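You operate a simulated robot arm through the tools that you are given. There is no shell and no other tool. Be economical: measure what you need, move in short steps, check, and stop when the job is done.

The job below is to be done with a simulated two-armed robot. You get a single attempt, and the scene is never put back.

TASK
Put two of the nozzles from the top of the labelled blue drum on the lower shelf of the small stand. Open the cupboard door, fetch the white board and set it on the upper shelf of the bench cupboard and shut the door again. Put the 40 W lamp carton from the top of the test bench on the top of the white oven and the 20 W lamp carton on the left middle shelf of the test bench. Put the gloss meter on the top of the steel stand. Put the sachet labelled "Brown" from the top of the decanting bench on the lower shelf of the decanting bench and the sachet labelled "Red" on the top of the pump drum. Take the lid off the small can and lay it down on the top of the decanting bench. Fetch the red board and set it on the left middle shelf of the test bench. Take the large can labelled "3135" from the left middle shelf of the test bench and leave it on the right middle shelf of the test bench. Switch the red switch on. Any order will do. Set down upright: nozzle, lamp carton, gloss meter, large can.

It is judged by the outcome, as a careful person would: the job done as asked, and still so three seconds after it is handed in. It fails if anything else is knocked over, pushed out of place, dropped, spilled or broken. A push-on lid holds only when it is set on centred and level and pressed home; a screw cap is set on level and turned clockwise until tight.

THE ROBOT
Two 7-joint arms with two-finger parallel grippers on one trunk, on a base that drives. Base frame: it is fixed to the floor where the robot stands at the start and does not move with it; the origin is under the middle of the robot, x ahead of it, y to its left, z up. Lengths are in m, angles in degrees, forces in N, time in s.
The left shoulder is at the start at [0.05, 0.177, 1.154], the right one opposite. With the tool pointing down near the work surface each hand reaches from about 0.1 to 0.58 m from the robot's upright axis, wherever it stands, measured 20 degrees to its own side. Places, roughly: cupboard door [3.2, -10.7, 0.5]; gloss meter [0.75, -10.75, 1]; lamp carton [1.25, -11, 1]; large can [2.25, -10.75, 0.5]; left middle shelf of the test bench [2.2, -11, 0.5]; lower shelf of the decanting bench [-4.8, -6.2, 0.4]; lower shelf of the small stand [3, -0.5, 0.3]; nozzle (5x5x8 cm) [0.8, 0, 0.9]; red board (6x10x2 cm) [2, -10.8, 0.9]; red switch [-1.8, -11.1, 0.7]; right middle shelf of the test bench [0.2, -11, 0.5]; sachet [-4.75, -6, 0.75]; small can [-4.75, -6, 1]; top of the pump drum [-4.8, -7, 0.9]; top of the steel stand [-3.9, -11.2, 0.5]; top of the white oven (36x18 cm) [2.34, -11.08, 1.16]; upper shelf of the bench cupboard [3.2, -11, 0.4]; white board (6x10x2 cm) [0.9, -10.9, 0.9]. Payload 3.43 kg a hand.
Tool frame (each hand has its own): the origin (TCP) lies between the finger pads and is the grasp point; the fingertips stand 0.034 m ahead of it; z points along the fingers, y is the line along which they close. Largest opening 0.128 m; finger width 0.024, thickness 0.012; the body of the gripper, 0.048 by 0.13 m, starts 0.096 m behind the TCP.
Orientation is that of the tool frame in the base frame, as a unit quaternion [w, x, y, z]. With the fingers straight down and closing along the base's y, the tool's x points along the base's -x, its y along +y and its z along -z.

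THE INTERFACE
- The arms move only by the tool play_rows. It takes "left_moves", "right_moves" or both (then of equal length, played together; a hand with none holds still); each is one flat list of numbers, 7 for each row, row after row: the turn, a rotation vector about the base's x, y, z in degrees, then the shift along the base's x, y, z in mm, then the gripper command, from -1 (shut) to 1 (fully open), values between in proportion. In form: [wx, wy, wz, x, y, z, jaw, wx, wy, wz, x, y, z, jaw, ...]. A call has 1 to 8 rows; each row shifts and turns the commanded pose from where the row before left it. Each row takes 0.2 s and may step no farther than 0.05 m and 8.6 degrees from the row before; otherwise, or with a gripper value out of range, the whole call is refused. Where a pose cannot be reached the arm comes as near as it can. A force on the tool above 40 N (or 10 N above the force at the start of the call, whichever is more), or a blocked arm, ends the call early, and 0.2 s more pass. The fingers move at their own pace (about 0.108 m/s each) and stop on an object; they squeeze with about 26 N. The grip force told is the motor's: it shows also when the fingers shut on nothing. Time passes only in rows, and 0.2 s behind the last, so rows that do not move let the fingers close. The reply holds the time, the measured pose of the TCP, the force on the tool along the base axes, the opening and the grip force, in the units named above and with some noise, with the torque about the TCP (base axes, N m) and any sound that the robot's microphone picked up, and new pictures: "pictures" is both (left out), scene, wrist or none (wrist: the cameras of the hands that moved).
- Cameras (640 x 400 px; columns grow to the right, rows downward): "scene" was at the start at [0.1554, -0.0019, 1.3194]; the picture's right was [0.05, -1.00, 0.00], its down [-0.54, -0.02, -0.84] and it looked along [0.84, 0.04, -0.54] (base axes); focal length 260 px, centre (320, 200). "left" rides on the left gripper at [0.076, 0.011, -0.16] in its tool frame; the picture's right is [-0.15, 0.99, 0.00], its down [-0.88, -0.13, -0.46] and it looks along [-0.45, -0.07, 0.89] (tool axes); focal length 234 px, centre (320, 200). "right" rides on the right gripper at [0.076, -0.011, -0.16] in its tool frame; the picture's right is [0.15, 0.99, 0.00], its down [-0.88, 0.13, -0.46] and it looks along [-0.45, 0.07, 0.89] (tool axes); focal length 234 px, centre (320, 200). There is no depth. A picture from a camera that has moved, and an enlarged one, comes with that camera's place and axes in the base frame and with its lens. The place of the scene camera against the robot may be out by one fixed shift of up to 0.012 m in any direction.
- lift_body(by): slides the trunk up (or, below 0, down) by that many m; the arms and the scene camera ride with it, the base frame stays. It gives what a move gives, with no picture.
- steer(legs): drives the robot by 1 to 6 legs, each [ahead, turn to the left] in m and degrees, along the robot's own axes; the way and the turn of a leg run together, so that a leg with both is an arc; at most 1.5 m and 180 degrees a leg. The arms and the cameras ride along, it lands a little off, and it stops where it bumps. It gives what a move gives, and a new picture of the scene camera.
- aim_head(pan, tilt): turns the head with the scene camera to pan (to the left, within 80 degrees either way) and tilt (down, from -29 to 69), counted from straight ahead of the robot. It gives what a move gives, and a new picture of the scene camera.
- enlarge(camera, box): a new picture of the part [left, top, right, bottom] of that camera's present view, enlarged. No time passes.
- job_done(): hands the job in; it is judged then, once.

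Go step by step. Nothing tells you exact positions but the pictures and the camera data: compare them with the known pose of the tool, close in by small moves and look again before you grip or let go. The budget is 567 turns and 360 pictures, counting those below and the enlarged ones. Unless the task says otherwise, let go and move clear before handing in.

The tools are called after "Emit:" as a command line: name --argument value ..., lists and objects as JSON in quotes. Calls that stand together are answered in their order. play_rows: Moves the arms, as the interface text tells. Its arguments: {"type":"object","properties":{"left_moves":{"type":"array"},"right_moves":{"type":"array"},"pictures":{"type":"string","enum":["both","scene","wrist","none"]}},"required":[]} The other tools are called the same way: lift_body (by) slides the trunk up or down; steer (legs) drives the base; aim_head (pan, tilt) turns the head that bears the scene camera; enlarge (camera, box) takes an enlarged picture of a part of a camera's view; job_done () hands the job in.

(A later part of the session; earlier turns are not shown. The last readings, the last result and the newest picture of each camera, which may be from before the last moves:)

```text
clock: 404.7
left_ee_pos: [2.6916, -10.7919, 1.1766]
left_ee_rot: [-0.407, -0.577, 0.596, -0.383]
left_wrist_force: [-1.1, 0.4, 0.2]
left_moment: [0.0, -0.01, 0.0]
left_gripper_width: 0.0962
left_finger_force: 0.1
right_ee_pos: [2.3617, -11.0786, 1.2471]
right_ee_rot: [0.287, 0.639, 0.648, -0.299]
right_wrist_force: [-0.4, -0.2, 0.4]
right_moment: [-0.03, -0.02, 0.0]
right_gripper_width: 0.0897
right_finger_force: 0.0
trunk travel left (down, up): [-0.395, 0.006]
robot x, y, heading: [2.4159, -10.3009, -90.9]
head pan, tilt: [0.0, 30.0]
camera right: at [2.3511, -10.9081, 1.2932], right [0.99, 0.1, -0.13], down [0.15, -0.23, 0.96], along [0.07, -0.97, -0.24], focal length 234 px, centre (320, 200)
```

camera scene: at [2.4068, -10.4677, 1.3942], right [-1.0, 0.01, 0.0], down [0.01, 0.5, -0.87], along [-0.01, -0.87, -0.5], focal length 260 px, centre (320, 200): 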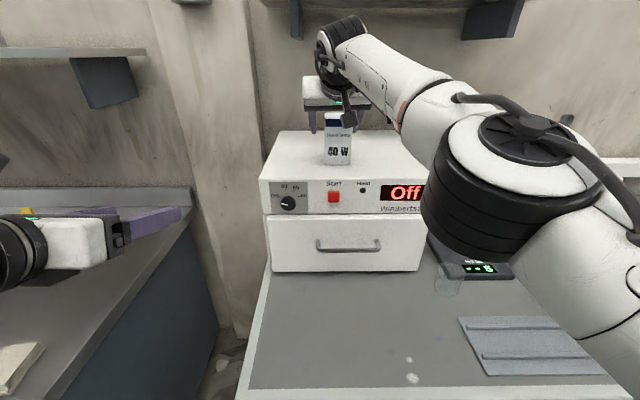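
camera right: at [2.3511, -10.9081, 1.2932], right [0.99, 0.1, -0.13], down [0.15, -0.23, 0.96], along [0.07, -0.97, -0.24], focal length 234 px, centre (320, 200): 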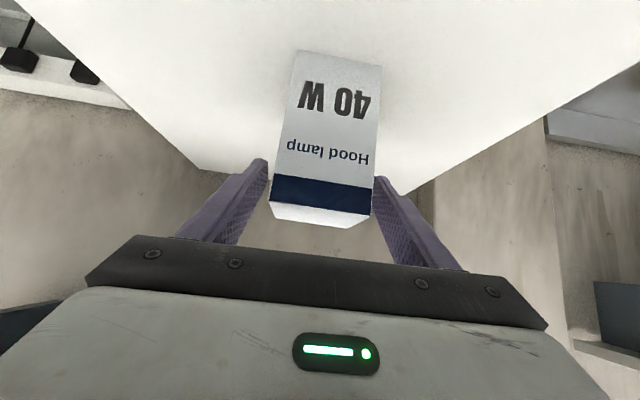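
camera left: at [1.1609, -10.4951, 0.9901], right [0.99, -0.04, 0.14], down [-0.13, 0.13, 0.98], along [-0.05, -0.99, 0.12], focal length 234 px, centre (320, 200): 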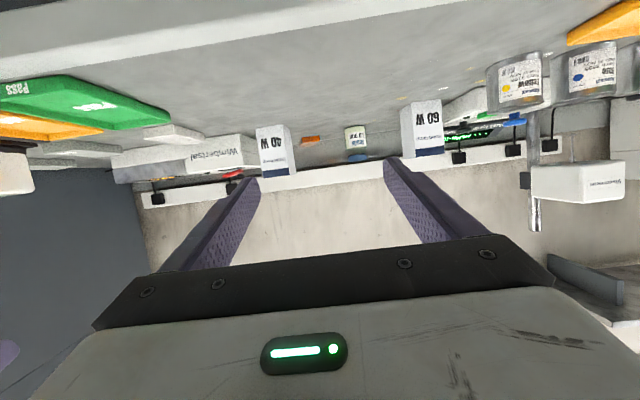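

Centred; back out with the base. Then look at the cupboard door.

Emit:
steer --legs '[[-0.4, 0]]'

Emit:
steer --legs '[[-0.1, 0], [0, 90], [0.75, 0], [0, -90]]'

Emit:
lift_body --by -0.3

Emit:
enlarge --camera "scene" --box '[0, 0, 640, 400]'

```text
clock: 407.1
left_ee_pos: [2.6967, -10.3953, 1.1768]
left_ee_rot: [-0.406, -0.578, 0.595, -0.383]
left_wrist_force: [0.3, -0.6, 0.6]
left_moment: [0.0, 0.0, 0.06]
left_gripper_width: 0.0961
left_finger_force: 0.0
right_ee_pos: [2.3692, -10.6815, 1.2465]
right_ee_rot: [0.288, 0.637, 0.649, -0.299]
right_wrist_force: [1.0, 0.3, 0.8]
right_moment: [-0.03, -0.02, 0.01]
right_gripper_width: 0.0899
right_finger_force: 0.0
trunk travel left (down, up): [-0.395, 0.006]
robot x, y, heading: [2.4144, -9.9092, -90.8]
head pan, tilt: [0.0, 30.0]
camera scene: at [2.4113, -10.0716, 1.3942], right [-1.0, 0.01, 0.0], down [0.01, 0.5, -0.87], along [-0.01, -0.87, -0.5], focal length 260 px, centre (320, 200)
```

scene: 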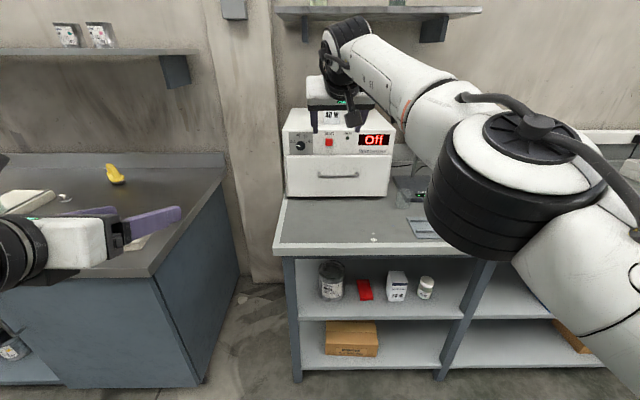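

```text
clock: 419.6
left_ee_pos: [3.4235, -10.2916, 1.176]
left_ee_rot: [-0.408, -0.575, 0.598, -0.381]
left_wrist_force: [-0.5, 0.6, -0.3]
left_moment: [-0.03, 0.01, -0.02]
left_gripper_width: 0.0962
left_finger_force: 0.1
right_ee_pos: [3.0936, -10.5759, 1.2449]
right_ee_rot: [0.287, 0.641, 0.645, -0.301]
right_wrist_force: [0.4, 0.6, -0.8]
right_moment: [-0.02, -0.02, -0.01]
right_gripper_width: 0.0895
right_finger_force: 0.0
trunk travel left (down, up): [-0.395, 0.006]
robot x, y, heading: [3.1477, -9.801, -91.1]
head pan, tilt: [0.0, 30.0]
camera scene: at [3.1416, -9.9659, 1.3941], right [-1.0, 0.02, 0.0], down [0.01, 0.5, -0.87], along [-0.02, -0.87, -0.5], focal length 260 px, centre (320, 200)
```

scene: 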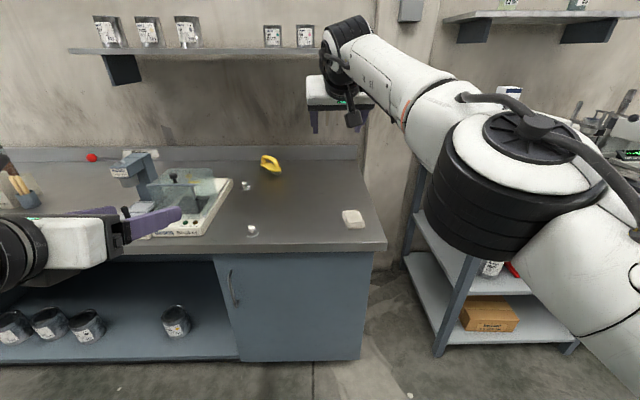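

```text
clock: 422.6
left_ee_pos: [3.4242, -10.2905, 0.8779]
left_ee_rot: [-0.408, -0.575, 0.597, -0.381]
left_wrist_force: [-0.4, 0.3, -0.1]
left_moment: [-0.04, -0.01, -0.01]
left_gripper_width: 0.0961
left_finger_force: 0.1
right_ee_pos: [3.0929, -10.5757, 0.945]
right_ee_rot: [0.286, 0.642, 0.645, -0.301]
right_wrist_force: [-0.3, -1.1, -0.2]
right_moment: [0.01, 0.04, 0.0]
right_gripper_width: 0.0891
right_finger_force: 0.0
trunk travel left (down, up): [-0.095, 0.306]
robot x, y, heading: [3.1441, -9.8017, -91.0]
head pan, tilt: [0.0, 30.0]
```

```text
1.00 times, centred on (320, 200) of scene (not enlarged: the box is as wide or as high as the picture)
camera zoom: at [3.1416, -9.9658, 1.0942], right [-1.0, 0.02, 0.0], down [0.01, 0.5, -0.87], along [-0.02, -0.87, -0.5], focal length 260 px, centre (320, 200)
```

zoom: 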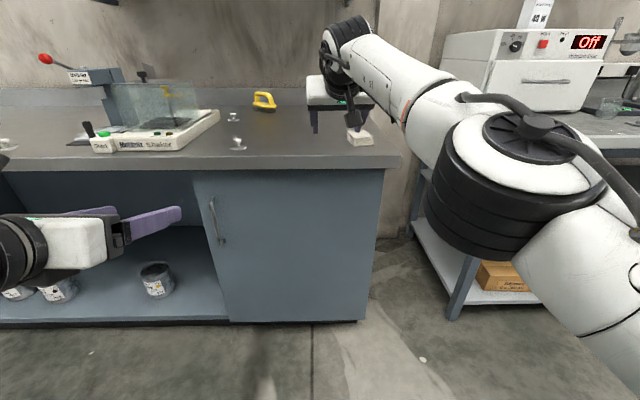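

The door's vertical handle is at about (3.455, -10.65, z 0.54–0.71) and the hinge at x≈2.95. I'll tuck the right hand and bring the left down level with the handle.

Emit:
lift_body --by -0.06

Emit:
play_rows --right_moves '[0, 0, 0, -12, 42, 8, 0, 0, 0, 0, -12, 42, 8, 0, 0, 0, 0, -12, 42, 8, 0, 0, 0, 0, -12, 42, 8, 0, 0, 0, 0, -12, 42, 8, 0, 0, 0, 0, -12, 20, 8, 0]' --left_moves '[0, 0, 0, 4, -10, -32, 0.2, 0, 0, 0, 4, -10, -32, 0.2, 0, 0, 0, 4, -10, -32, 0.2, 0, 0, 0, 4, -10, -32, 0.2, 0, 0, 0, 4, -10, -32, 0.2, 0, 0, 0, 4, -10, -32, 0.2]'

```text
clock: 423.6
left_ee_pos: [3.4227, -10.2909, 0.8173]
left_ee_rot: [-0.408, -0.575, 0.597, -0.382]
left_wrist_force: [-0.8, 0.4, 0.4]
left_moment: [-0.01, -0.02, -0.01]
left_gripper_width: 0.0961
left_finger_force: 0.2
right_ee_pos: [3.0937, -10.576, 0.8855]
right_ee_rot: [0.287, 0.641, 0.646, -0.3]
right_wrist_force: [0.0, 0.0, -0.4]
right_moment: [0.01, 0.02, -0.02]
right_gripper_width: 0.0896
right_finger_force: 0.1
trunk travel left (down, up): [-0.035, 0.366]
robot x, y, heading: [3.1514, -9.8003, -91.0]
head pan, tilt: [0.0, 30.0]
```

```text
clock: 425.0
left_ee_pos: [3.4476, -10.3517, 0.6248]
left_ee_rot: [-0.409, -0.575, 0.598, -0.381]
left_wrist_force: [-0.5, -0.1, -0.2]
left_moment: [-0.02, 0.0, 0.02]
left_gripper_width: 0.0769
left_finger_force: 0.1
right_ee_pos: [3.0913, -10.5749, 0.8862]
right_ee_rot: [0.286, 0.642, 0.645, -0.301]
right_wrist_force: [0.1, 0.0, -0.1]
right_moment: [-0.02, -0.01, 0.0]
right_gripper_width: 0.0639
right_finger_force: 0.0
right hand out of reach, approached as far as the arm can: row 1, 2, 3, 4, 5, 6
trunk travel left (down, up): [-0.035, 0.366]
robot x, y, heading: [3.1501, -9.7987, -91.2]
head pan, tilt: [0.0, 30.0]
camera scene: at [3.1416, -9.9659, 1.0341], right [-1.0, 0.02, 0.0], down [0.01, 0.5, -0.87], along [-0.02, -0.87, -0.5], focal length 260 px, centre (320, 200)
camera right: at [3.0831, -10.4053, 0.933], right [0.99, 0.09, -0.13], down [0.15, -0.23, 0.96], along [0.06, -0.97, -0.24], focal length 234 px, centre (320, 200)
camera left: at [3.444, -10.231, 0.7548], right [-0.99, 0.1, -0.12], down [0.16, 0.75, -0.65], along [0.02, -0.66, -0.75], focal length 234 px, centre (320, 200)
```

scene: 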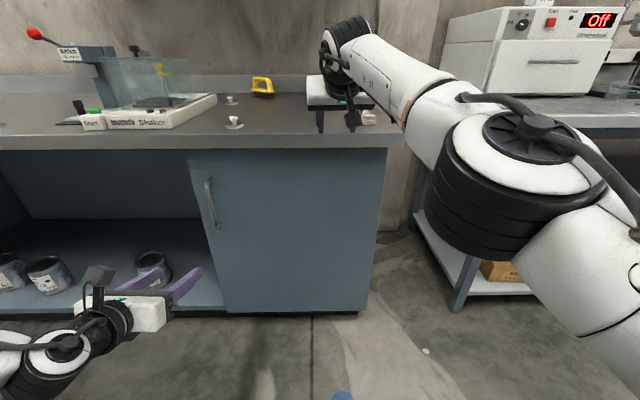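
right: 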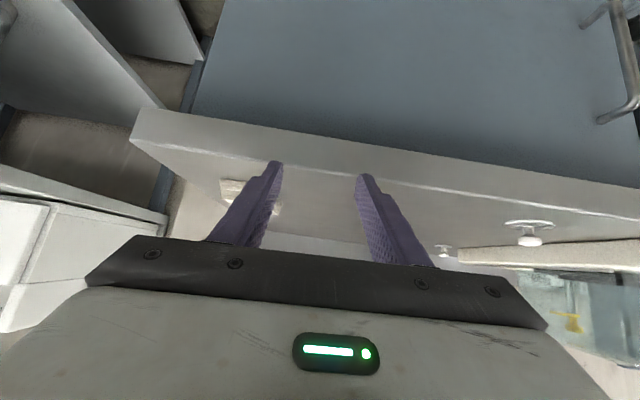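
left: 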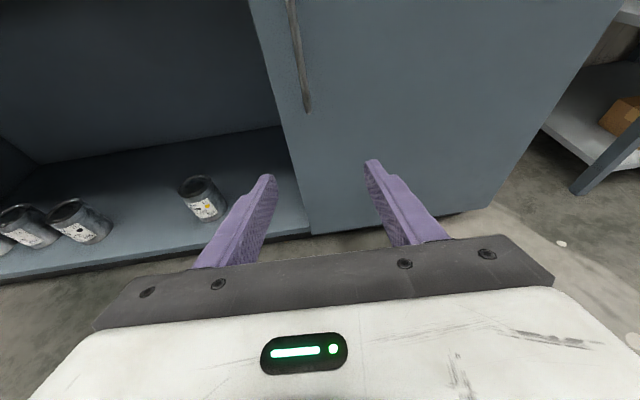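

Emit:
play_rows --right_moves '[0, 0, 0, -10, 10, 42, 0, 0, 0, 0, -10, 10, 42, 0, 0, 0, 0, -10, 10, 42, 0, 0, 0, 0, -10, 30, 20, 0, 0, 0, 0, -10, 40, 0, 0, 0, 0, 0, -10, 40, 0, 0, 0, 0, 0, -10, 40, 0, 0]' --pictures "none"

```text
clock: 426.6
left_ee_pos: [3.4461, -10.3502, 0.6259]
left_ee_rot: [-0.408, -0.575, 0.597, -0.382]
left_wrist_force: [-0.1, 0.2, 0.2]
left_moment: [0.0, 0.02, -0.02]
left_gripper_width: 0.0768
left_finger_force: 0.0
right_ee_pos: [3.0174, -10.3865, 1.024]
right_ee_rot: [0.286, 0.643, 0.644, -0.301]
right_wrist_force: [-0.5, -0.2, -0.6]
right_moment: [-0.01, 0.01, -0.01]
right_gripper_width: 0.0639
right_finger_force: 0.1
right hand out of reach, approached as far as the arm can: row 1, 2, 3
trunk travel left (down, up): [-0.035, 0.366]
robot x, y, heading: [3.1522, -9.7998, -91.5]
head pan, tilt: [0.0, 30.0]
```

Emit:
steer --legs '[[0.22, 1]]'

Emit:
enlarge --camera "left" --box '[160, 0, 480, 200]'

```text
clock: 428.3
left_ee_pos: [3.4585, -10.5639, 0.6254]
left_ee_rot: [-0.404, -0.582, 0.591, -0.386]
left_wrist_force: [0.9, -0.3, 0.3]
left_moment: [0.0, -0.01, -0.02]
left_gripper_width: 0.0769
left_finger_force: 0.0
right_ee_pos: [3.0301, -10.6075, 1.0234]
right_ee_rot: [0.29, 0.634, 0.653, -0.297]
right_wrist_force: [0.0, -0.7, 0.7]
right_moment: [0.03, 0.0, 0.02]
right_gripper_width: 0.0639
right_finger_force: 0.1
trunk travel left (down, up): [-0.035, 0.366]
robot x, y, heading: [3.1452, -10.0208, -89.7]
head pan, tilt: [0.0, 30.0]
camera scene: at [3.1437, -10.1844, 1.0341], right [-1.0, 0.0, 0.0], down [0.0, 0.5, -0.87], along [0.0, -0.87, -0.5], focal length 260 px, centre (320, 200)
```

scene: 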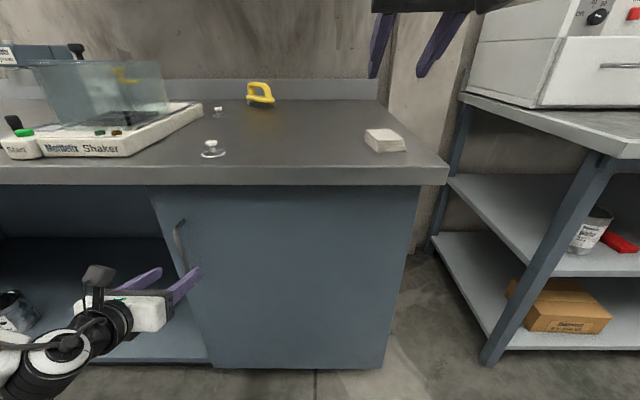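

```text
2.00 times, centred on (320, 100) of left
camera zoom: at [3.4523, -10.4423, 0.7552], right [-0.99, 0.08, -0.12], down [0.14, 0.75, -0.65], along [0.04, -0.66, -0.75], focal length 468 px, centre (320, 400)
```

zoom: 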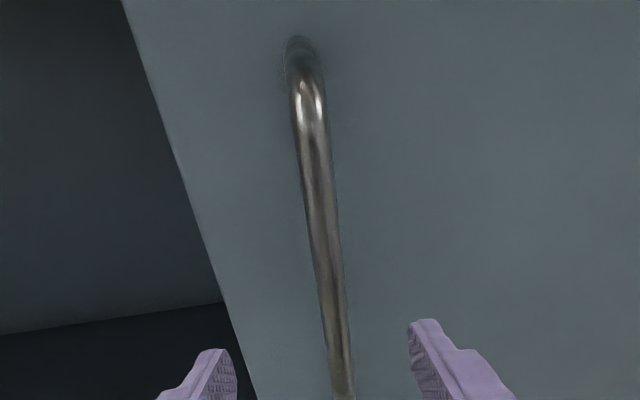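

The handle is centred between the fingers. Advance and grip.

Emit:
play_rows --left_moves '[0, 0, 0, -3, -25, 0, 0.2, 0, 0, 0, -3, -25, 0, 0.2, 0, 0, 0, 0, -14, 0, 0.2]' --pictures "wrist"

```text
clock: 429.0
left_ee_pos: [3.4514, -10.608, 0.6261]
left_ee_rot: [-0.403, -0.583, 0.591, -0.385]
left_wrist_force: [0.4, 9.2, 4.8]
left_moment: [-0.11, -0.14, 0.4]
left_gripper_width: 0.0762
left_finger_force: 0.1
right_ee_pos: [3.0305, -10.607, 1.0226]
right_ee_rot: [0.29, 0.633, 0.653, -0.298]
right_wrist_force: [-1.4, 0.3, -0.6]
right_moment: [0.04, -0.05, 0.03]
right_gripper_width: 0.0639
right_finger_force: 0.1
trunk travel left (down, up): [-0.035, 0.366]
robot x, y, heading: [3.1475, -10.0182, -89.4]
head pan, tilt: [0.0, 30.0]
stopped in row 3 (left hand): the force on the tool passed its limit at 50 N (the readings are from after the stop); the commanded pose is now the measured one
camera left: at [3.4447, -10.4886, 0.756], right [-0.99, 0.08, -0.12], down [0.14, 0.75, -0.64], along [0.04, -0.65, -0.76], focal length 234 px, centre (320, 200)
```

left: 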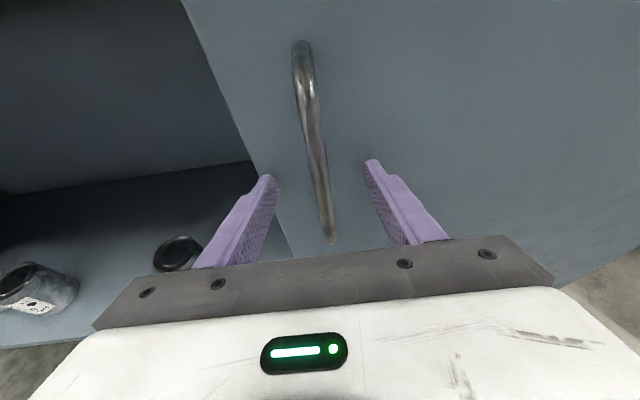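

Fingertips touch the door, so the bar is at the TCP. Close on it.

Emit:
play_rows --left_moves '[0, 0, 0, 0, 4, 0, 0.0, 0, 0, 0, 0, 0, 0, -1, 0, 0, 0, 0, 0, 0, -1, 0, 0, 0, 0, 0, 0, -1]' --pictures "none"

```text
clock: 430.0
left_ee_pos: [3.4494, -10.6067, 0.6244]
left_ee_rot: [-0.403, -0.581, 0.593, -0.384]
left_wrist_force: [-13.4, -1.1, -2.3]
left_moment: [-0.16, -1.23, -0.07]
left_gripper_width: 0.0115
left_finger_force: 44.6
right_ee_pos: [3.0297, -10.6083, 1.0218]
right_ee_rot: [0.29, 0.634, 0.653, -0.296]
right_wrist_force: [-0.4, 0.4, -0.4]
right_moment: [0.02, -0.01, 0.01]
right_gripper_width: 0.0639
right_finger_force: 0.0
trunk travel left (down, up): [-0.035, 0.366]
robot x, y, heading: [3.1438, -10.0187, -89.7]
head pan, tilt: [0.0, 30.0]
```

Emit:
play_rows --left_moves '[0, 0, 0, -4, 8, 0, -1, 0, 0, 0, -1, 15, 0, -1, 0, 0, 0, -2, 15, 0, -1, 0, 0, 0, -2, 15, 0, -1]' --pictures "none"

```text
clock: 431.0
left_ee_pos: [3.4406, -10.5521, 0.6243]
left_ee_rot: [-0.403, -0.582, 0.593, -0.384]
left_wrist_force: [-17.3, -3.1, -5.4]
left_moment: [0.28, -1.06, -0.06]
left_gripper_width: 0.0119
left_finger_force: 44.9
right_ee_pos: [3.0293, -10.609, 1.0212]
right_ee_rot: [0.289, 0.634, 0.653, -0.297]
right_wrist_force: [-0.4, -0.3, -0.3]
right_moment: [-0.02, 0.0, -0.02]
right_gripper_width: 0.0641
right_finger_force: 0.0
trunk travel left (down, up): [-0.035, 0.366]
robot x, y, heading: [3.1457, -10.0144, -89.7]
head pan, tilt: [0.0, 30.0]
```

Emit:
play_rows --left_moves '[0, 0, 2, -7, 15, 0, -1, 0, 0, 2, -5, 18, 0, -1, 0, 0, 2, -5, 18, 0, -1, 0, 0, 2, -6, 18, 0, -1, 0, 0, 2, -7, 18, 0, -1, 0, 0, 2, -8, 18, 0, -1]' --pictures "none"

```text
clock: 432.4
left_ee_pos: [3.4108, -10.4558, 0.6246]
left_ee_rot: [0.356, 0.645, -0.533, 0.417]
left_wrist_force: [-12.9, -5.1, -31.7]
left_moment: [-0.58, -1.33, -0.13]
left_gripper_width: 0.012
left_finger_force: 45.0
left hand out of reach, approached as far as the arm can: row 6
right_ee_pos: [3.0288, -10.6093, 1.0206]
right_ee_rot: [0.289, 0.634, 0.654, -0.296]
right_wrist_force: [0.1, 0.3, 1.2]
right_moment: [0.05, -0.02, 0.02]
right_gripper_width: 0.0637
right_finger_force: 0.1
trunk travel left (down, up): [-0.035, 0.366]
robot x, y, heading: [3.1463, -10.0156, -89.7]
head pan, tilt: [0.0, 30.0]
```

The door is about 18° open. Continue by backing the base on a gentle arc that follows the handle.

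Emit:
steer --legs '[[-0.13, -8], [-0.13, -11]]'

```text
clock: 434.5
left_ee_pos: [3.2974, -10.2868, 0.6321]
left_ee_rot: [-0.422, -0.553, 0.62, -0.363]
left_wrist_force: [-0.8, -1.3, 1.2]
left_moment: [0.17, -1.3, -0.02]
left_gripper_width: 0.012
left_finger_force: 45.2
right_ee_pos: [2.8921, -10.3158, 1.0229]
right_ee_rot: [0.243, 0.723, 0.552, -0.336]
right_wrist_force: [-0.1, 0.0, 0.1]
right_moment: [-0.01, 0.0, 0.01]
right_gripper_width: 0.064
right_finger_force: 0.1
trunk travel left (down, up): [-0.035, 0.366]
robot x, y, heading: [3.1767, -9.786, -106.8]
head pan, tilt: [0.0, 30.0]
stopped in leg 2: the force on the tool passed its limit at 53 N (the readings are from after the stop); the commanded pose is now the measured one
camera scene: at [3.1266, -9.9463, 1.0344], right [-0.96, 0.29, 0.0], down [0.14, 0.48, -0.87], along [-0.25, -0.83, -0.5], focal length 260 px, centre (320, 200)
```

scene: 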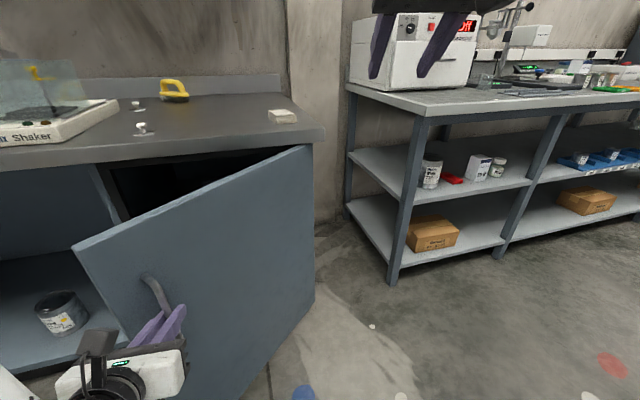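

The door is open about 45°. I'll release the handle, back away a little, then use the right hand, pointing down over the door's top edge, to sweep it wider from inside.

Emit:
play_rows --left_moves '[0, 0, 0, 0, 0, 0, 0.2, 0, 0, 0, 0, 0, 0, 0.2, 0, 0, 0, 0, 0, 0, 0.2]' --pictures "none"

Emit:
steer --legs '[[-0.2, 0], [0, 17]]'

Emit:
play_rows --right_moves '[8.4, 0, 0, 15, 0, 0, -1, 8.4, 0, 0, 15, 0, 0, -1, 8.4, 0, 0, 15, 0, 0, -1, 8.4, 0, 0, 15, 0, 0, -1, 8.4, 0, 0, 15, 0, 0, -1, 8.4, 0, 0, 15, 0, 0, -1]' --left_moves '[0, 0, 0, 15, 0, 20, 0, 0, 0, 0, 15, 0, 20, 0, 0, 0, 0, 15, 0, 20, 0, 0, 0, 0, 15, 0, 20, 0, 0, 0, 0, 15, 0, 20, 0, 0, 0, 0, 15, 0, 20, 0]' --pictures "none"

```text
clock: 435.3
left_ee_pos: [3.2987, -10.2868, 0.6314]
left_ee_rot: [-0.423, -0.554, 0.619, -0.363]
left_wrist_force: [0.4, -0.3, -0.1]
left_moment: [-0.02, 0.05, 0.0]
left_gripper_width: 0.0767
left_finger_force: 0.1
right_ee_pos: [2.8923, -10.3162, 1.0213]
right_ee_rot: [0.243, 0.723, 0.552, -0.337]
right_wrist_force: [0.5, 0.2, -0.4]
right_moment: [0.01, -0.01, -0.01]
right_gripper_width: 0.0641
right_finger_force: 0.0
trunk travel left (down, up): [-0.035, 0.366]
robot x, y, heading: [3.1755, -9.7841, -106.8]
head pan, tilt: [0.0, 30.0]
```

```text
clock: 437.8
left_ee_pos: [3.494, -10.0431, 0.6321]
left_ee_rot: [0.366, 0.638, -0.533, 0.419]
left_wrist_force: [0.4, -0.2, -0.3]
left_moment: [-0.02, 0.02, 0.02]
left_gripper_width: 0.0765
left_finger_force: 0.0
right_ee_pos: [3.113, -10.185, 1.0244]
right_ee_rot: [0.288, 0.637, 0.649, -0.3]
right_wrist_force: [0.2, -0.6, -0.1]
right_moment: [-0.02, -0.02, -0.01]
right_gripper_width: 0.064
right_finger_force: 0.0
trunk travel left (down, up): [-0.035, 0.366]
robot x, y, heading: [3.2337, -9.5983, -90.5]
head pan, tilt: [0.0, 30.0]
camera scene: at [3.2305, -9.7625, 1.0341], right [-1.0, 0.01, 0.0], down [0.0, 0.5, -0.87], along [0.0, -0.87, -0.5], focal length 260 px, centre (320, 200)
```

scene: 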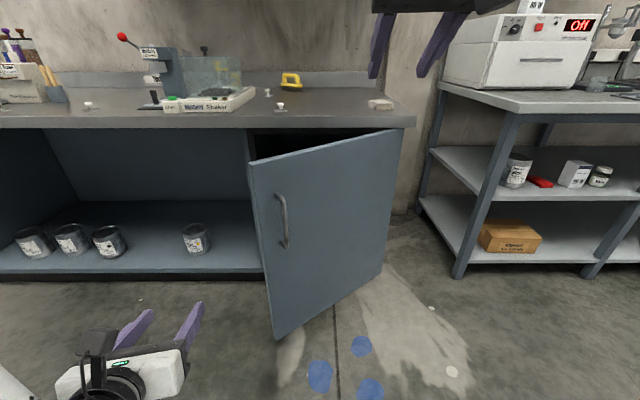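

```text
clock: 439.2
left_ee_pos: [3.5866, -10.0744, 0.7333]
left_ee_rot: [0.366, 0.638, -0.533, 0.418]
left_wrist_force: [0.0, 0.1, 0.3]
left_moment: [0.0, 0.01, -0.02]
left_gripper_width: 0.0637
left_finger_force: 0.1
left hand out of reach, approached as far as the arm can: row 1, 2, 3, 4, 5
right_ee_pos: [3.1913, -10.1322, 0.9922]
right_ee_rot: [0.052, 0.693, 0.716, -0.064]
right_wrist_force: [0.3, 0.2, 0.3]
right_moment: [-0.01, -0.02, -0.01]
right_gripper_width: 0.0
right_finger_force: 25.9
right hand out of reach, approached as far as the arm can: row 4, 5, 6
trunk travel left (down, up): [-0.035, 0.366]
robot x, y, heading: [3.2329, -9.5978, -90.1]
head pan, tilt: [0.0, 30.0]
```

The door rests around 30° open. I'll come from its left side, facing -x, and push it wide with the left hand against its inner face while driving.

Emit:
steer --legs '[[0, 90], [0.75, 0], [0, -90], [0.4, 0], [0, -90]]'

```text
clock: 456.9
left_ee_pos: [3.5858, -10.3682, 0.7337]
left_ee_rot: [-0.553, -0.111, 0.823, -0.062]
left_wrist_force: [0.0, -0.3, -0.2]
left_moment: [0.01, -0.04, 0.02]
left_gripper_width: 0.064
left_finger_force: 0.1
right_ee_pos: [3.4936, -9.9808, 0.9915]
right_ee_rot: [-0.004, 0.995, 0.062, -0.081]
right_wrist_force: [-0.7, -0.1, -0.9]
right_moment: [-0.03, -0.02, -0.02]
right_gripper_width: 0.0
right_finger_force: 26.4
trunk travel left (down, up): [-0.035, 0.366]
robot x, y, heading: [4.0301, -9.9777, -174.9]
head pan, tilt: [0.0, 30.0]
camera scene: at [3.8674, -9.9958, 1.0341], right [-0.09, 1.0, 0.0], down [0.5, 0.04, -0.87], along [-0.86, -0.07, -0.5], focal length 260 px, centre (320, 200)
```

scene: 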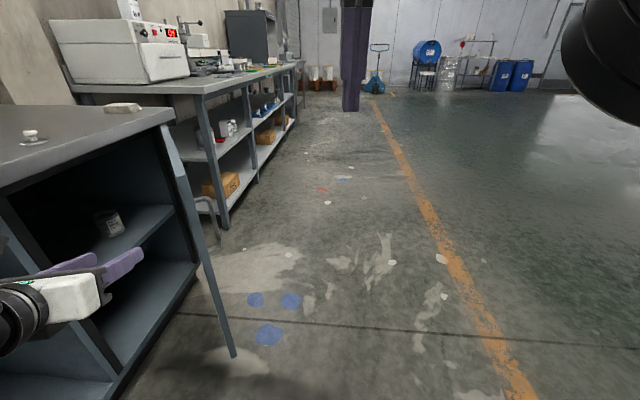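

I can see inside: the upper shelf carries a small can. The free edge is at about (3.37, -10.345). Shift the left hand a bit toward the bench and push by driving.

Emit:
play_rows --left_moves '[0, 0, 0, 0, -25, -10, -1, 0, 0, 0, 0, -25, -10, -1, 0, 0, 0, 0, 0, 0, -1]' --pictures "none"

Emit:
steer --legs '[[0.35, 0], [0.3, -2]]'

```text
clock: 457.7
left_ee_pos: [3.5854, -10.4188, 0.7154]
left_ee_rot: [-0.553, -0.111, 0.824, -0.062]
left_wrist_force: [0.7, 0.1, 0.1]
left_moment: [-0.02, 0.02, -0.03]
left_gripper_width: 0.0
left_finger_force: 25.8
right_ee_pos: [3.4927, -9.9791, 0.992]
right_ee_rot: [-0.004, 0.995, 0.061, -0.082]
right_wrist_force: [0.3, 0.3, 0.2]
right_moment: [0.0, -0.03, 0.02]
right_gripper_width: 0.0001
right_finger_force: 25.4
trunk travel left (down, up): [-0.035, 0.366]
robot x, y, heading: [4.0332, -9.9766, -174.8]
head pan, tilt: [0.0, 30.0]
```

```text
clock: 461.6
left_ee_pos: [2.9446, -10.4656, 0.7137]
left_ee_rot: [-0.553, -0.106, 0.825, -0.058]
left_wrist_force: [1.0, -0.3, 0.5]
left_moment: [-0.01, 0.01, 0.0]
left_gripper_width: 0.0
left_finger_force: 26.2
right_ee_pos: [2.8576, -10.0254, 0.9916]
right_ee_rot: [-0.005, 0.995, 0.053, -0.083]
right_wrist_force: [0.1, -0.4, 0.5]
right_moment: [0.01, 0.03, 0.01]
right_gripper_width: 0.0
right_finger_force: 26.2
trunk travel left (down, up): [-0.035, 0.366]
robot x, y, heading: [3.3919, -10.0297, -176.3]
head pan, tilt: [0.0, 30.0]
stopped in leg 2: the force on the tool passed its limit at 67 N (the readings are from after the stop); the commanded pose is now the measured one
camera scene: at [3.2312, -10.0479, 1.0341], right [-0.07, 1.0, 0.0], down [0.5, 0.03, -0.87], along [-0.86, -0.06, -0.5], focal length 260 px, centre (320, 200)
```

scene: 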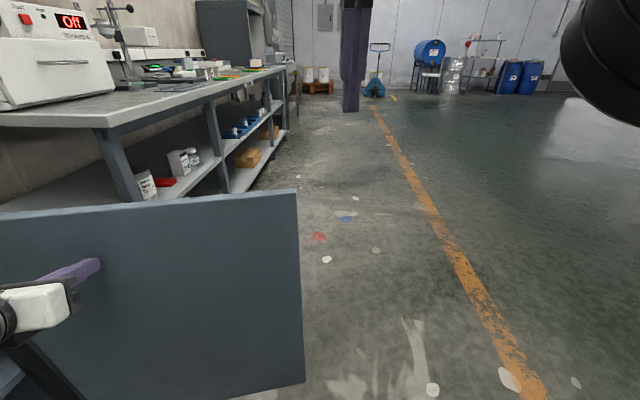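

The door is now fully open (about 95°). Back away and go fetch the white board.

Emit:
steer --legs '[[-0.4, 0], [0, -90], [0.45, 0], [0, 90], [1.45, 0], [1.43, 0]]'

Emit:
steer --legs '[[0, 86]]'

Emit:
lift_body --by 0.26

```text
clock: 487.6
left_ee_pos: [0.4221, -10.3426, 0.7131]
left_ee_rot: [-0.551, -0.131, 0.821, -0.075]
left_wrist_force: [1.2, 0.2, -0.5]
left_moment: [0.02, -0.03, 0.0]
left_gripper_width: 0.0
left_finger_force: 25.5
right_ee_pos: [0.3093, -9.9089, 0.9916]
right_ee_rot: [-0.003, 0.993, 0.083, -0.083]
right_wrist_force: [-0.6, 0.0, -0.5]
right_moment: [-0.01, 0.0, -0.01]
right_gripper_width: 0.0
right_finger_force: 26.0
trunk travel left (down, up): [-0.035, 0.366]
robot x, y, heading: [0.8454, -9.8839, -172.6]
head pan, tilt: [0.0, 30.0]
camera scene: at [0.6836, -9.9083, 1.0341], right [-0.13, 0.99, 0.0], down [0.5, 0.06, -0.87], along [-0.86, -0.11, -0.5], focal length 260 px, centre (320, 200)
```

scene: 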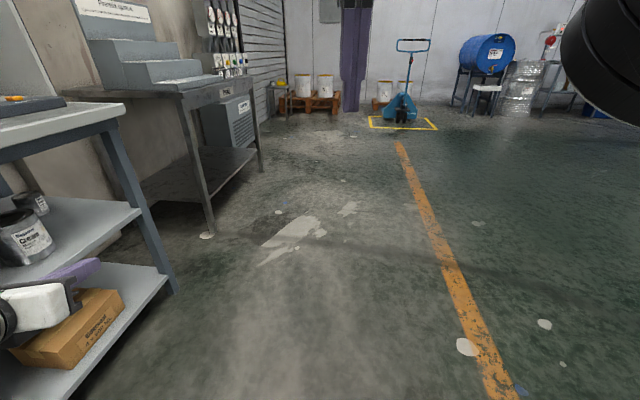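

```text
clock: 491.7
left_ee_pos: [1.2782, -10.3353, 0.7134]
left_ee_rot: [0.351, 0.657, -0.51, 0.431]
left_wrist_force: [0.8, -0.5, -0.2]
left_moment: [0.0, -0.02, -0.02]
left_gripper_width: 0.0001
left_finger_force: 25.7
right_ee_pos: [0.8377, -10.4215, 0.993]
right_ee_rot: [0.054, 0.669, 0.739, -0.062]
right_wrist_force: [-0.1, 0.4, 0.8]
right_moment: [0.0, 0.0, -0.01]
right_gripper_width: 0.0
right_finger_force: 25.8
trunk travel left (down, up): [-0.035, 0.366]
robot x, y, heading: [0.844, -9.8831, -86.5]
head pan, tilt: [0.0, 30.0]
camera scene: at [0.8527, -10.0479, 1.0341], right [-1.0, -0.06, 0.0], down [-0.03, 0.5, -0.87], along [0.05, -0.86, -0.5], focal length 260 px, centre (320, 200)
```

scene: 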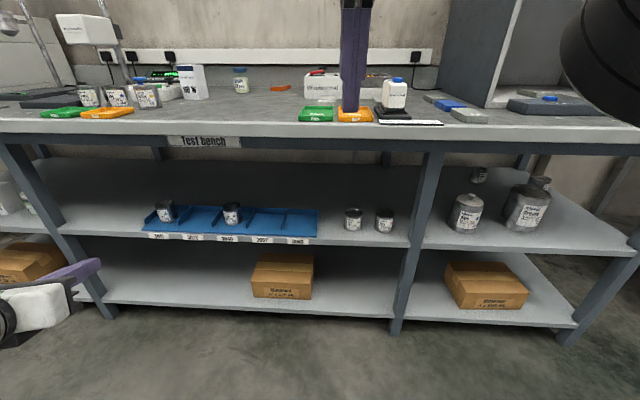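

```text
clock: 494.3
left_ee_pos: [1.2785, -10.3351, 0.9736]
left_ee_rot: [0.351, 0.657, -0.51, 0.43]
left_wrist_force: [-0.4, -0.1, -1.4]
left_moment: [0.0, 0.01, 0.01]
left_gripper_width: 0.0003
left_finger_force: 26.4
right_ee_pos: [0.8388, -10.4192, 1.2525]
right_ee_rot: [0.055, 0.668, 0.74, -0.062]
right_wrist_force: [0.3, 0.0, -0.5]
right_moment: [0.01, 0.02, 0.02]
right_gripper_width: 0.0
right_finger_force: 25.9
trunk travel left (down, up): [-0.295, 0.106]
robot x, y, heading: [0.8493, -9.8831, -86.5]
head pan, tilt: [0.0, 30.0]
```

Emit:
play_rows --right_moves '[-8, 0, 0, 5, -20, -35, 0.2, -8, 0, 0, 5, -20, -35, 0.2, -8, 0, 0, 5, -20, -35, 0.2, -8, 0, 0, 5, -20, -35, 0.2, -8, 0, 0, 5, -20, -35, 0.2, 0, 0, 0, 5, -20, -35, 0.2]' --left_moves '[0, 0, 0, 5, 0, 30, 0, 0, 0, 0, 5, 0, 30, 0, 0, 0, 0, 5, 0, 30, 0, 0, 0, 0, 5, 0, 30, 0, 0, 0, 0, 0, 0, 0, 0, 0, 0, 0, 0, 0, 0, 0]' --pictures "none"

Emit:
steer --legs '[[0.25, -3]]'

Emit:
enlarge --camera "right" --box '[0, 0, 640, 400]'

```text
clock: 495.7
left_ee_pos: [1.298, -10.3357, 1.0924]
left_ee_rot: [0.351, 0.657, -0.51, 0.43]
left_wrist_force: [0.2, -0.3, -0.4]
left_moment: [0.0, 0.0, -0.02]
left_gripper_width: 0.064
left_finger_force: 0.1
right_ee_pos: [0.8697, -10.5384, 1.0416]
right_ee_rot: [0.28, 0.61, 0.673, -0.311]
right_wrist_force: [0.0, -0.1, 0.5]
right_moment: [-0.01, 0.02, -0.02]
right_gripper_width: 0.0767
right_finger_force: 0.1
trunk travel left (down, up): [-0.295, 0.106]
robot x, y, heading: [0.8453, -9.8815, -86.3]
head pan, tilt: [0.0, 30.0]
```

```text
clock: 497.6
left_ee_pos: [1.2854, -10.6146, 1.091]
left_ee_rot: [0.361, 0.644, -0.526, 0.421]
left_wrist_force: [-0.1, -0.1, 0.0]
left_moment: [-0.01, 0.02, 0.0]
left_gripper_width: 0.0642
left_finger_force: 0.1
right_ee_pos: [0.848, -10.7945, 1.0422]
right_ee_rot: [0.271, 0.626, 0.659, -0.317]
right_wrist_force: [0.5, -0.3, 0.4]
right_moment: [0.02, -0.03, -0.01]
right_gripper_width: 0.0767
right_finger_force: 0.1
trunk travel left (down, up): [-0.295, 0.106]
robot x, y, heading: [0.8554, -10.1355, -89.2]
head pan, tilt: [0.0, 30.0]
camera scene: at [0.8545, -10.3035, 1.294], right [-1.0, -0.01, 0.0], down [-0.01, 0.5, -0.87], along [0.01, -0.87, -0.5], focal length 260 px, centre (320, 200)
```

scene: 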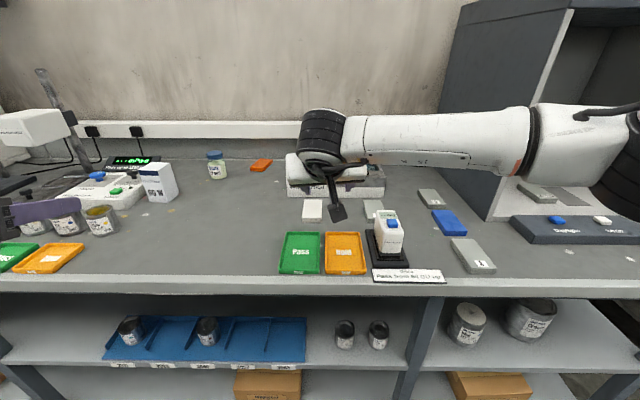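

```text
1.00 times, centred on (320, 200) of right (not enlarged: the box is as wide or as high as the picture)
camera zoom: at [0.8385, -10.6237, 1.0905], right [0.98, 0.11, -0.19], down [0.21, -0.23, 0.95], along [0.06, -0.97, -0.24], focal length 234 px, centre (320, 200)
```

zoom: 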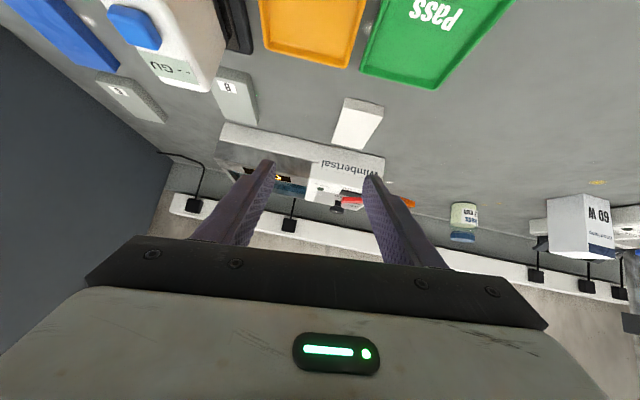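

The white board is at about (0.886, -10.92). Fix the tool's slight roll and approach.

Emit:
play_rows --right_moves '[0, -4.5, 0, 10, -15, -20, 0.4, 0, 0, 0, 14, -15, -20, 0.4, 0, 0, 0, 14, -20, -25, 0.4, 0, 0, 0, 0, -20, -20, 0.4]' --pictures "wrist"

```text
clock: 498.6
left_ee_pos: [1.2848, -10.6138, 1.092]
left_ee_rot: [0.362, 0.644, -0.526, 0.421]
left_wrist_force: [-0.1, 0.2, 0.2]
left_moment: [0.01, -0.01, -0.01]
left_gripper_width: 0.0639
left_finger_force: 0.0
right_ee_pos: [0.8877, -10.8665, 0.9566]
right_ee_rot: [0.298, 0.638, 0.648, -0.292]
right_wrist_force: [0.2, 0.2, 0.8]
right_moment: [-0.06, 0.0, 0.02]
right_gripper_width: 0.0898
right_finger_force: 0.1
trunk travel left (down, up): [-0.295, 0.106]
robot x, y, heading: [0.8516, -10.1329, -89.2]
head pan, tilt: [0.0, 30.0]
camera right: at [0.8742, -10.6953, 1.0043], right [0.99, 0.11, -0.11], down [0.13, -0.23, 0.96], along [0.08, -0.97, -0.24], focal length 234 px, centre (320, 200)
```

right: 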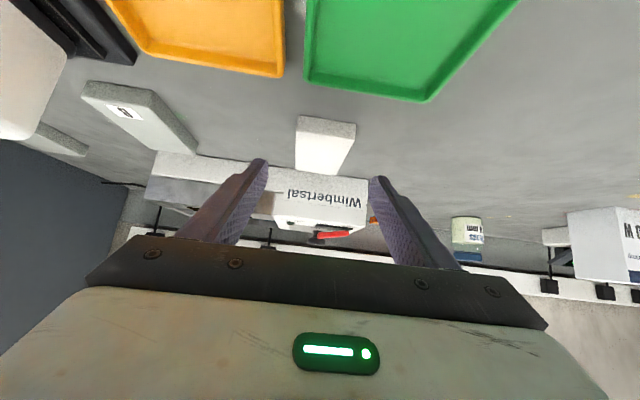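

Emit:
play_rows --right_moves '[0, 0, 0, 0, -14, -20, 0.3, 0, 0, 0, 0, -14, -16, 0.3, 0, 0, 0, 0, 0, -5, 0.3]' --pictures "wrist"

```text
clock: 499.4
left_ee_pos: [1.2842, -10.6132, 1.0927]
left_ee_rot: [0.361, 0.644, -0.526, 0.422]
left_wrist_force: [-0.4, 0.5, 0.0]
left_moment: [0.01, 0.02, 0.01]
left_gripper_width: 0.064
left_finger_force: 0.1
right_ee_pos: [0.8868, -10.8929, 0.9155]
right_ee_rot: [0.298, 0.638, 0.647, -0.293]
right_wrist_force: [0.7, 0.3, -0.3]
right_moment: [-0.01, 0.01, -0.04]
right_gripper_width: 0.0834
right_finger_force: 0.3
trunk travel left (down, up): [-0.295, 0.106]
robot x, y, heading: [0.8608, -10.1369, -89.1]
head pan, tilt: [0.0, 30.0]
camera right: at [0.8729, -10.7226, 0.9628], right [0.99, 0.11, -0.11], down [0.13, -0.23, 0.96], along [0.08, -0.97, -0.24], focal length 234 px, centre (320, 200)
```

right: 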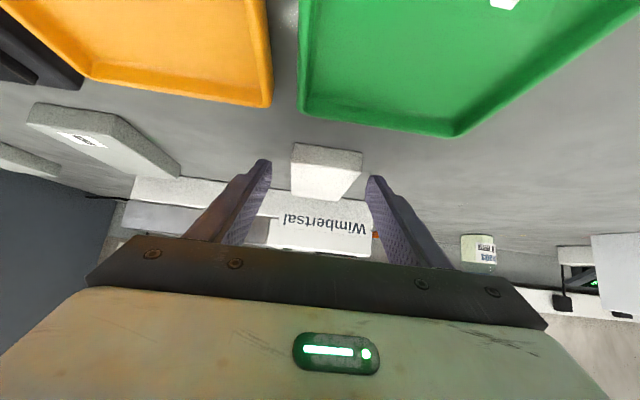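

Emit:
play_rows --right_moves '[0, 0, 0, 0, -5, -4, 0.3, 0, 0, 0, 0, 0, 0, -1, 0, 0, 0, 0, 0, 0, -1, 0, 0, 0, 0, 0, 0, -1, 0, 0, 0, 0, 0, 20, -1, 0, 0, 0, 0, 0, 35, -1]' --pictures "wrist"

```text
clock: 500.8
left_ee_pos: [1.285, -10.613, 1.0925]
left_ee_rot: [0.361, 0.645, -0.526, 0.421]
left_wrist_force: [-0.6, 0.1, -0.8]
left_moment: [-0.01, 0.01, -0.02]
left_gripper_width: 0.064
left_finger_force: 0.2
right_ee_pos: [0.8855, -10.8983, 0.9731]
right_ee_rot: [0.298, 0.637, 0.648, -0.293]
right_wrist_force: [-0.6, -0.2, -0.2]
right_moment: [0.01, 0.03, 0.03]
right_gripper_width: 0.0538
right_finger_force: 26.3
trunk travel left (down, up): [-0.295, 0.106]
robot x, y, heading: [0.8577, -10.1356, -89.3]
head pan, tilt: [0.0, 30.0]
camera right: at [0.8722, -10.7275, 1.0186], right [0.99, 0.11, -0.11], down [0.13, -0.23, 0.96], along [0.08, -0.97, -0.24], focal length 234 px, centre (320, 200)
```

right: 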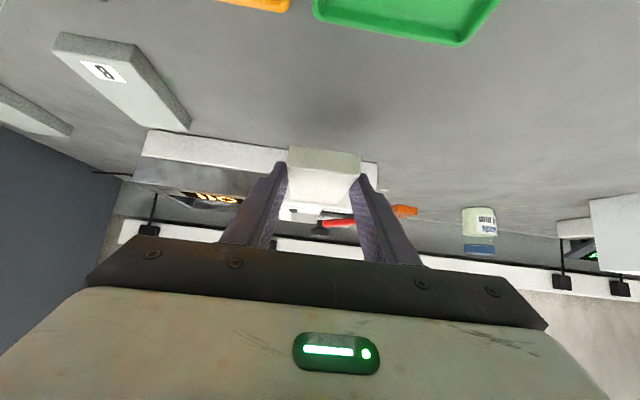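

White board gripped. Drive back to the cupboard's left-front, angled to keep my elbow away from the open door.

Emit:
steer --legs '[[-0.56, 0], [0, 89], [1.5, 0], [1.5, 0], [0.1, 0], [0, -118]]'

Emit:
lift_body --by -0.29

Emit:
enlarge --camera "scene" --box '[0, 0, 640, 400]'

```text
clock: 527.4
left_ee_pos: [4.1491, -10.1338, 1.0915]
left_ee_rot: [-0.442, -0.518, 0.651, -0.335]
left_wrist_force: [-0.3, 0.7, -0.6]
left_moment: [0.05, 0.0, 0.02]
left_gripper_width: 0.0639
left_finger_force: 0.0
right_ee_pos: [3.6689, -10.2275, 0.9706]
right_ee_rot: [0.228, 0.76, 0.498, -0.348]
right_wrist_force: [0.0, 1.0, -0.5]
right_moment: [0.04, 0.04, -0.03]
right_gripper_width: 0.054
right_finger_force: 25.9
trunk travel left (down, up): [-0.295, 0.106]
robot x, y, heading: [3.9544, -9.5226, -113.5]
head pan, tilt: [0.0, 30.0]
camera scene: at [3.8877, -9.675, 1.2941], right [-0.92, 0.4, 0.0], down [0.2, 0.46, -0.87], along [-0.35, -0.79, -0.5], focal length 260 px, centre (320, 200)
```

scene: 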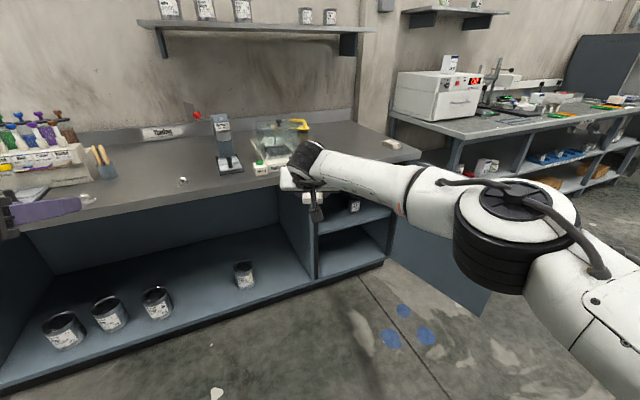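

```text
clock: 530.3
left_ee_pos: [4.1499, -10.1335, 0.8021]
left_ee_rot: [-0.442, -0.519, 0.65, -0.336]
left_wrist_force: [0.6, 0.9, 0.4]
left_moment: [0.0, 0.01, 0.02]
left_gripper_width: 0.064
left_finger_force: 0.0
right_ee_pos: [3.6687, -10.2284, 0.6815]
right_ee_rot: [0.229, 0.76, 0.499, -0.348]
right_wrist_force: [-0.7, 0.4, 0.0]
right_moment: [0.0, 0.02, 0.02]
right_gripper_width: 0.0539
right_finger_force: 25.6
trunk travel left (down, up): [-0.005, 0.396]
robot x, y, heading: [3.9544, -9.52, -113.5]
head pan, tilt: [0.0, 30.0]
```

```text
1.00 times, centred on (320, 200) of scene (not enlarged: the box is as wide or as high as the picture)
camera zoom: at [3.8877, -9.675, 1.0041], right [-0.92, 0.4, 0.0], down [0.2, 0.46, -0.87], along [-0.35, -0.79, -0.5], focal length 260 px, centre (320, 200)
```

zoom: 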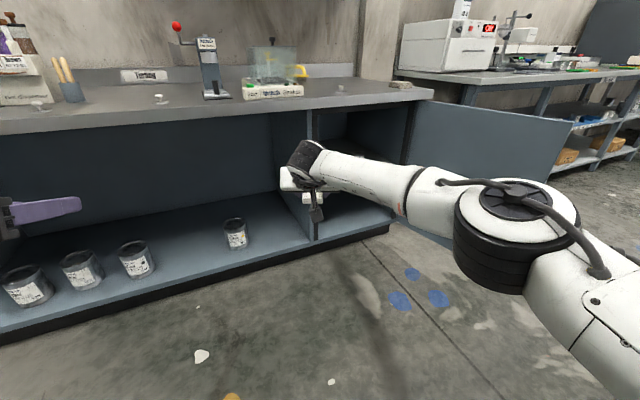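

Emit:
steer --legs '[[0, -4.5], [0.33, 0]]'

Emit:
play_rows --right_moves '[0, 0, 0, 0, 0, -45, -1, 0, 0, 0, 0, 0, -45, -1, 0, 0, 0, 0, 0, -45, -1, 0, 0, 0, 0, 0, -40, -1]' --pictures "wrist"

```text
clock: 533.0
left_ee_pos: [3.9456, -10.4323, 0.8027]
left_ee_rot: [-0.456, -0.492, 0.671, -0.317]
left_wrist_force: [0.8, 0.8, 0.2]
left_moment: [-0.01, 0.0, 0.03]
left_gripper_width: 0.0638
left_finger_force: 0.1
right_ee_pos: [3.4596, -10.4875, 0.6811]
right_ee_rot: [0.215, 0.779, 0.467, -0.358]
right_wrist_force: [0.2, -0.1, -0.1]
right_moment: [0.04, 0.02, 0.01]
right_gripper_width: 0.0541
right_finger_force: 26.6
trunk travel left (down, up): [-0.005, 0.396]
robot x, y, heading: [3.8058, -9.8093, -118.3]
head pan, tilt: [0.0, 30.0]
camera scene: at [3.7227, -9.9546, 1.0041], right [-0.88, 0.47, 0.0], down [0.24, 0.44, -0.87], along [-0.41, -0.76, -0.5], focal length 260 px, centre (320, 200)
```

scene: 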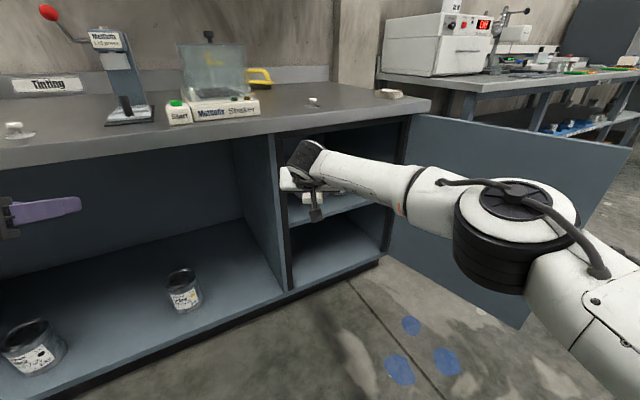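

```text
clock: 534.0
left_ee_pos: [3.9449, -10.4312, 0.8041]
left_ee_rot: [-0.455, -0.492, 0.671, -0.318]
left_wrist_force: [0.6, 1.5, -0.2]
left_moment: [0.03, 0.0, 0.04]
left_gripper_width: 0.0641
left_finger_force: 0.0
right_ee_pos: [3.4416, -10.4803, 0.5125]
right_ee_rot: [0.213, 0.782, 0.458, -0.365]
right_wrist_force: [0.6, -1.1, 0.3]
right_moment: [-0.02, -0.02, 0.02]
right_gripper_width: 0.0543
right_finger_force: 26.3
right hand out of reach, approached as far as the arm can: row 4
trunk travel left (down, up): [-0.005, 0.396]
robot x, y, heading: [3.8039, -9.8047, -118.2]
head pan, tilt: [0.0, 30.0]
camera right: at [3.5159, -10.3257, 0.5576], right [0.91, -0.4, -0.11], down [0.01, -0.25, 0.97], along [-0.42, -0.88, -0.23], focal length 234 px, centre (320, 200)
```

right: 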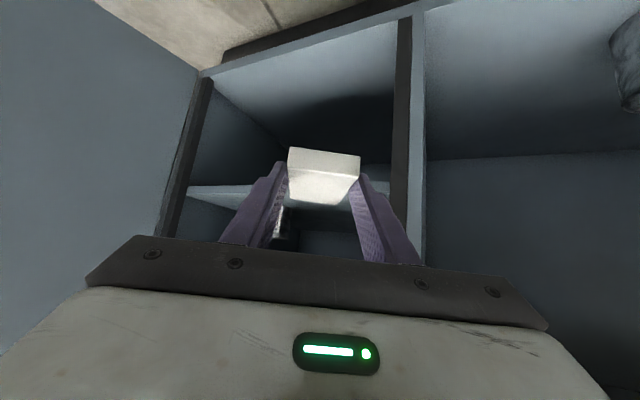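

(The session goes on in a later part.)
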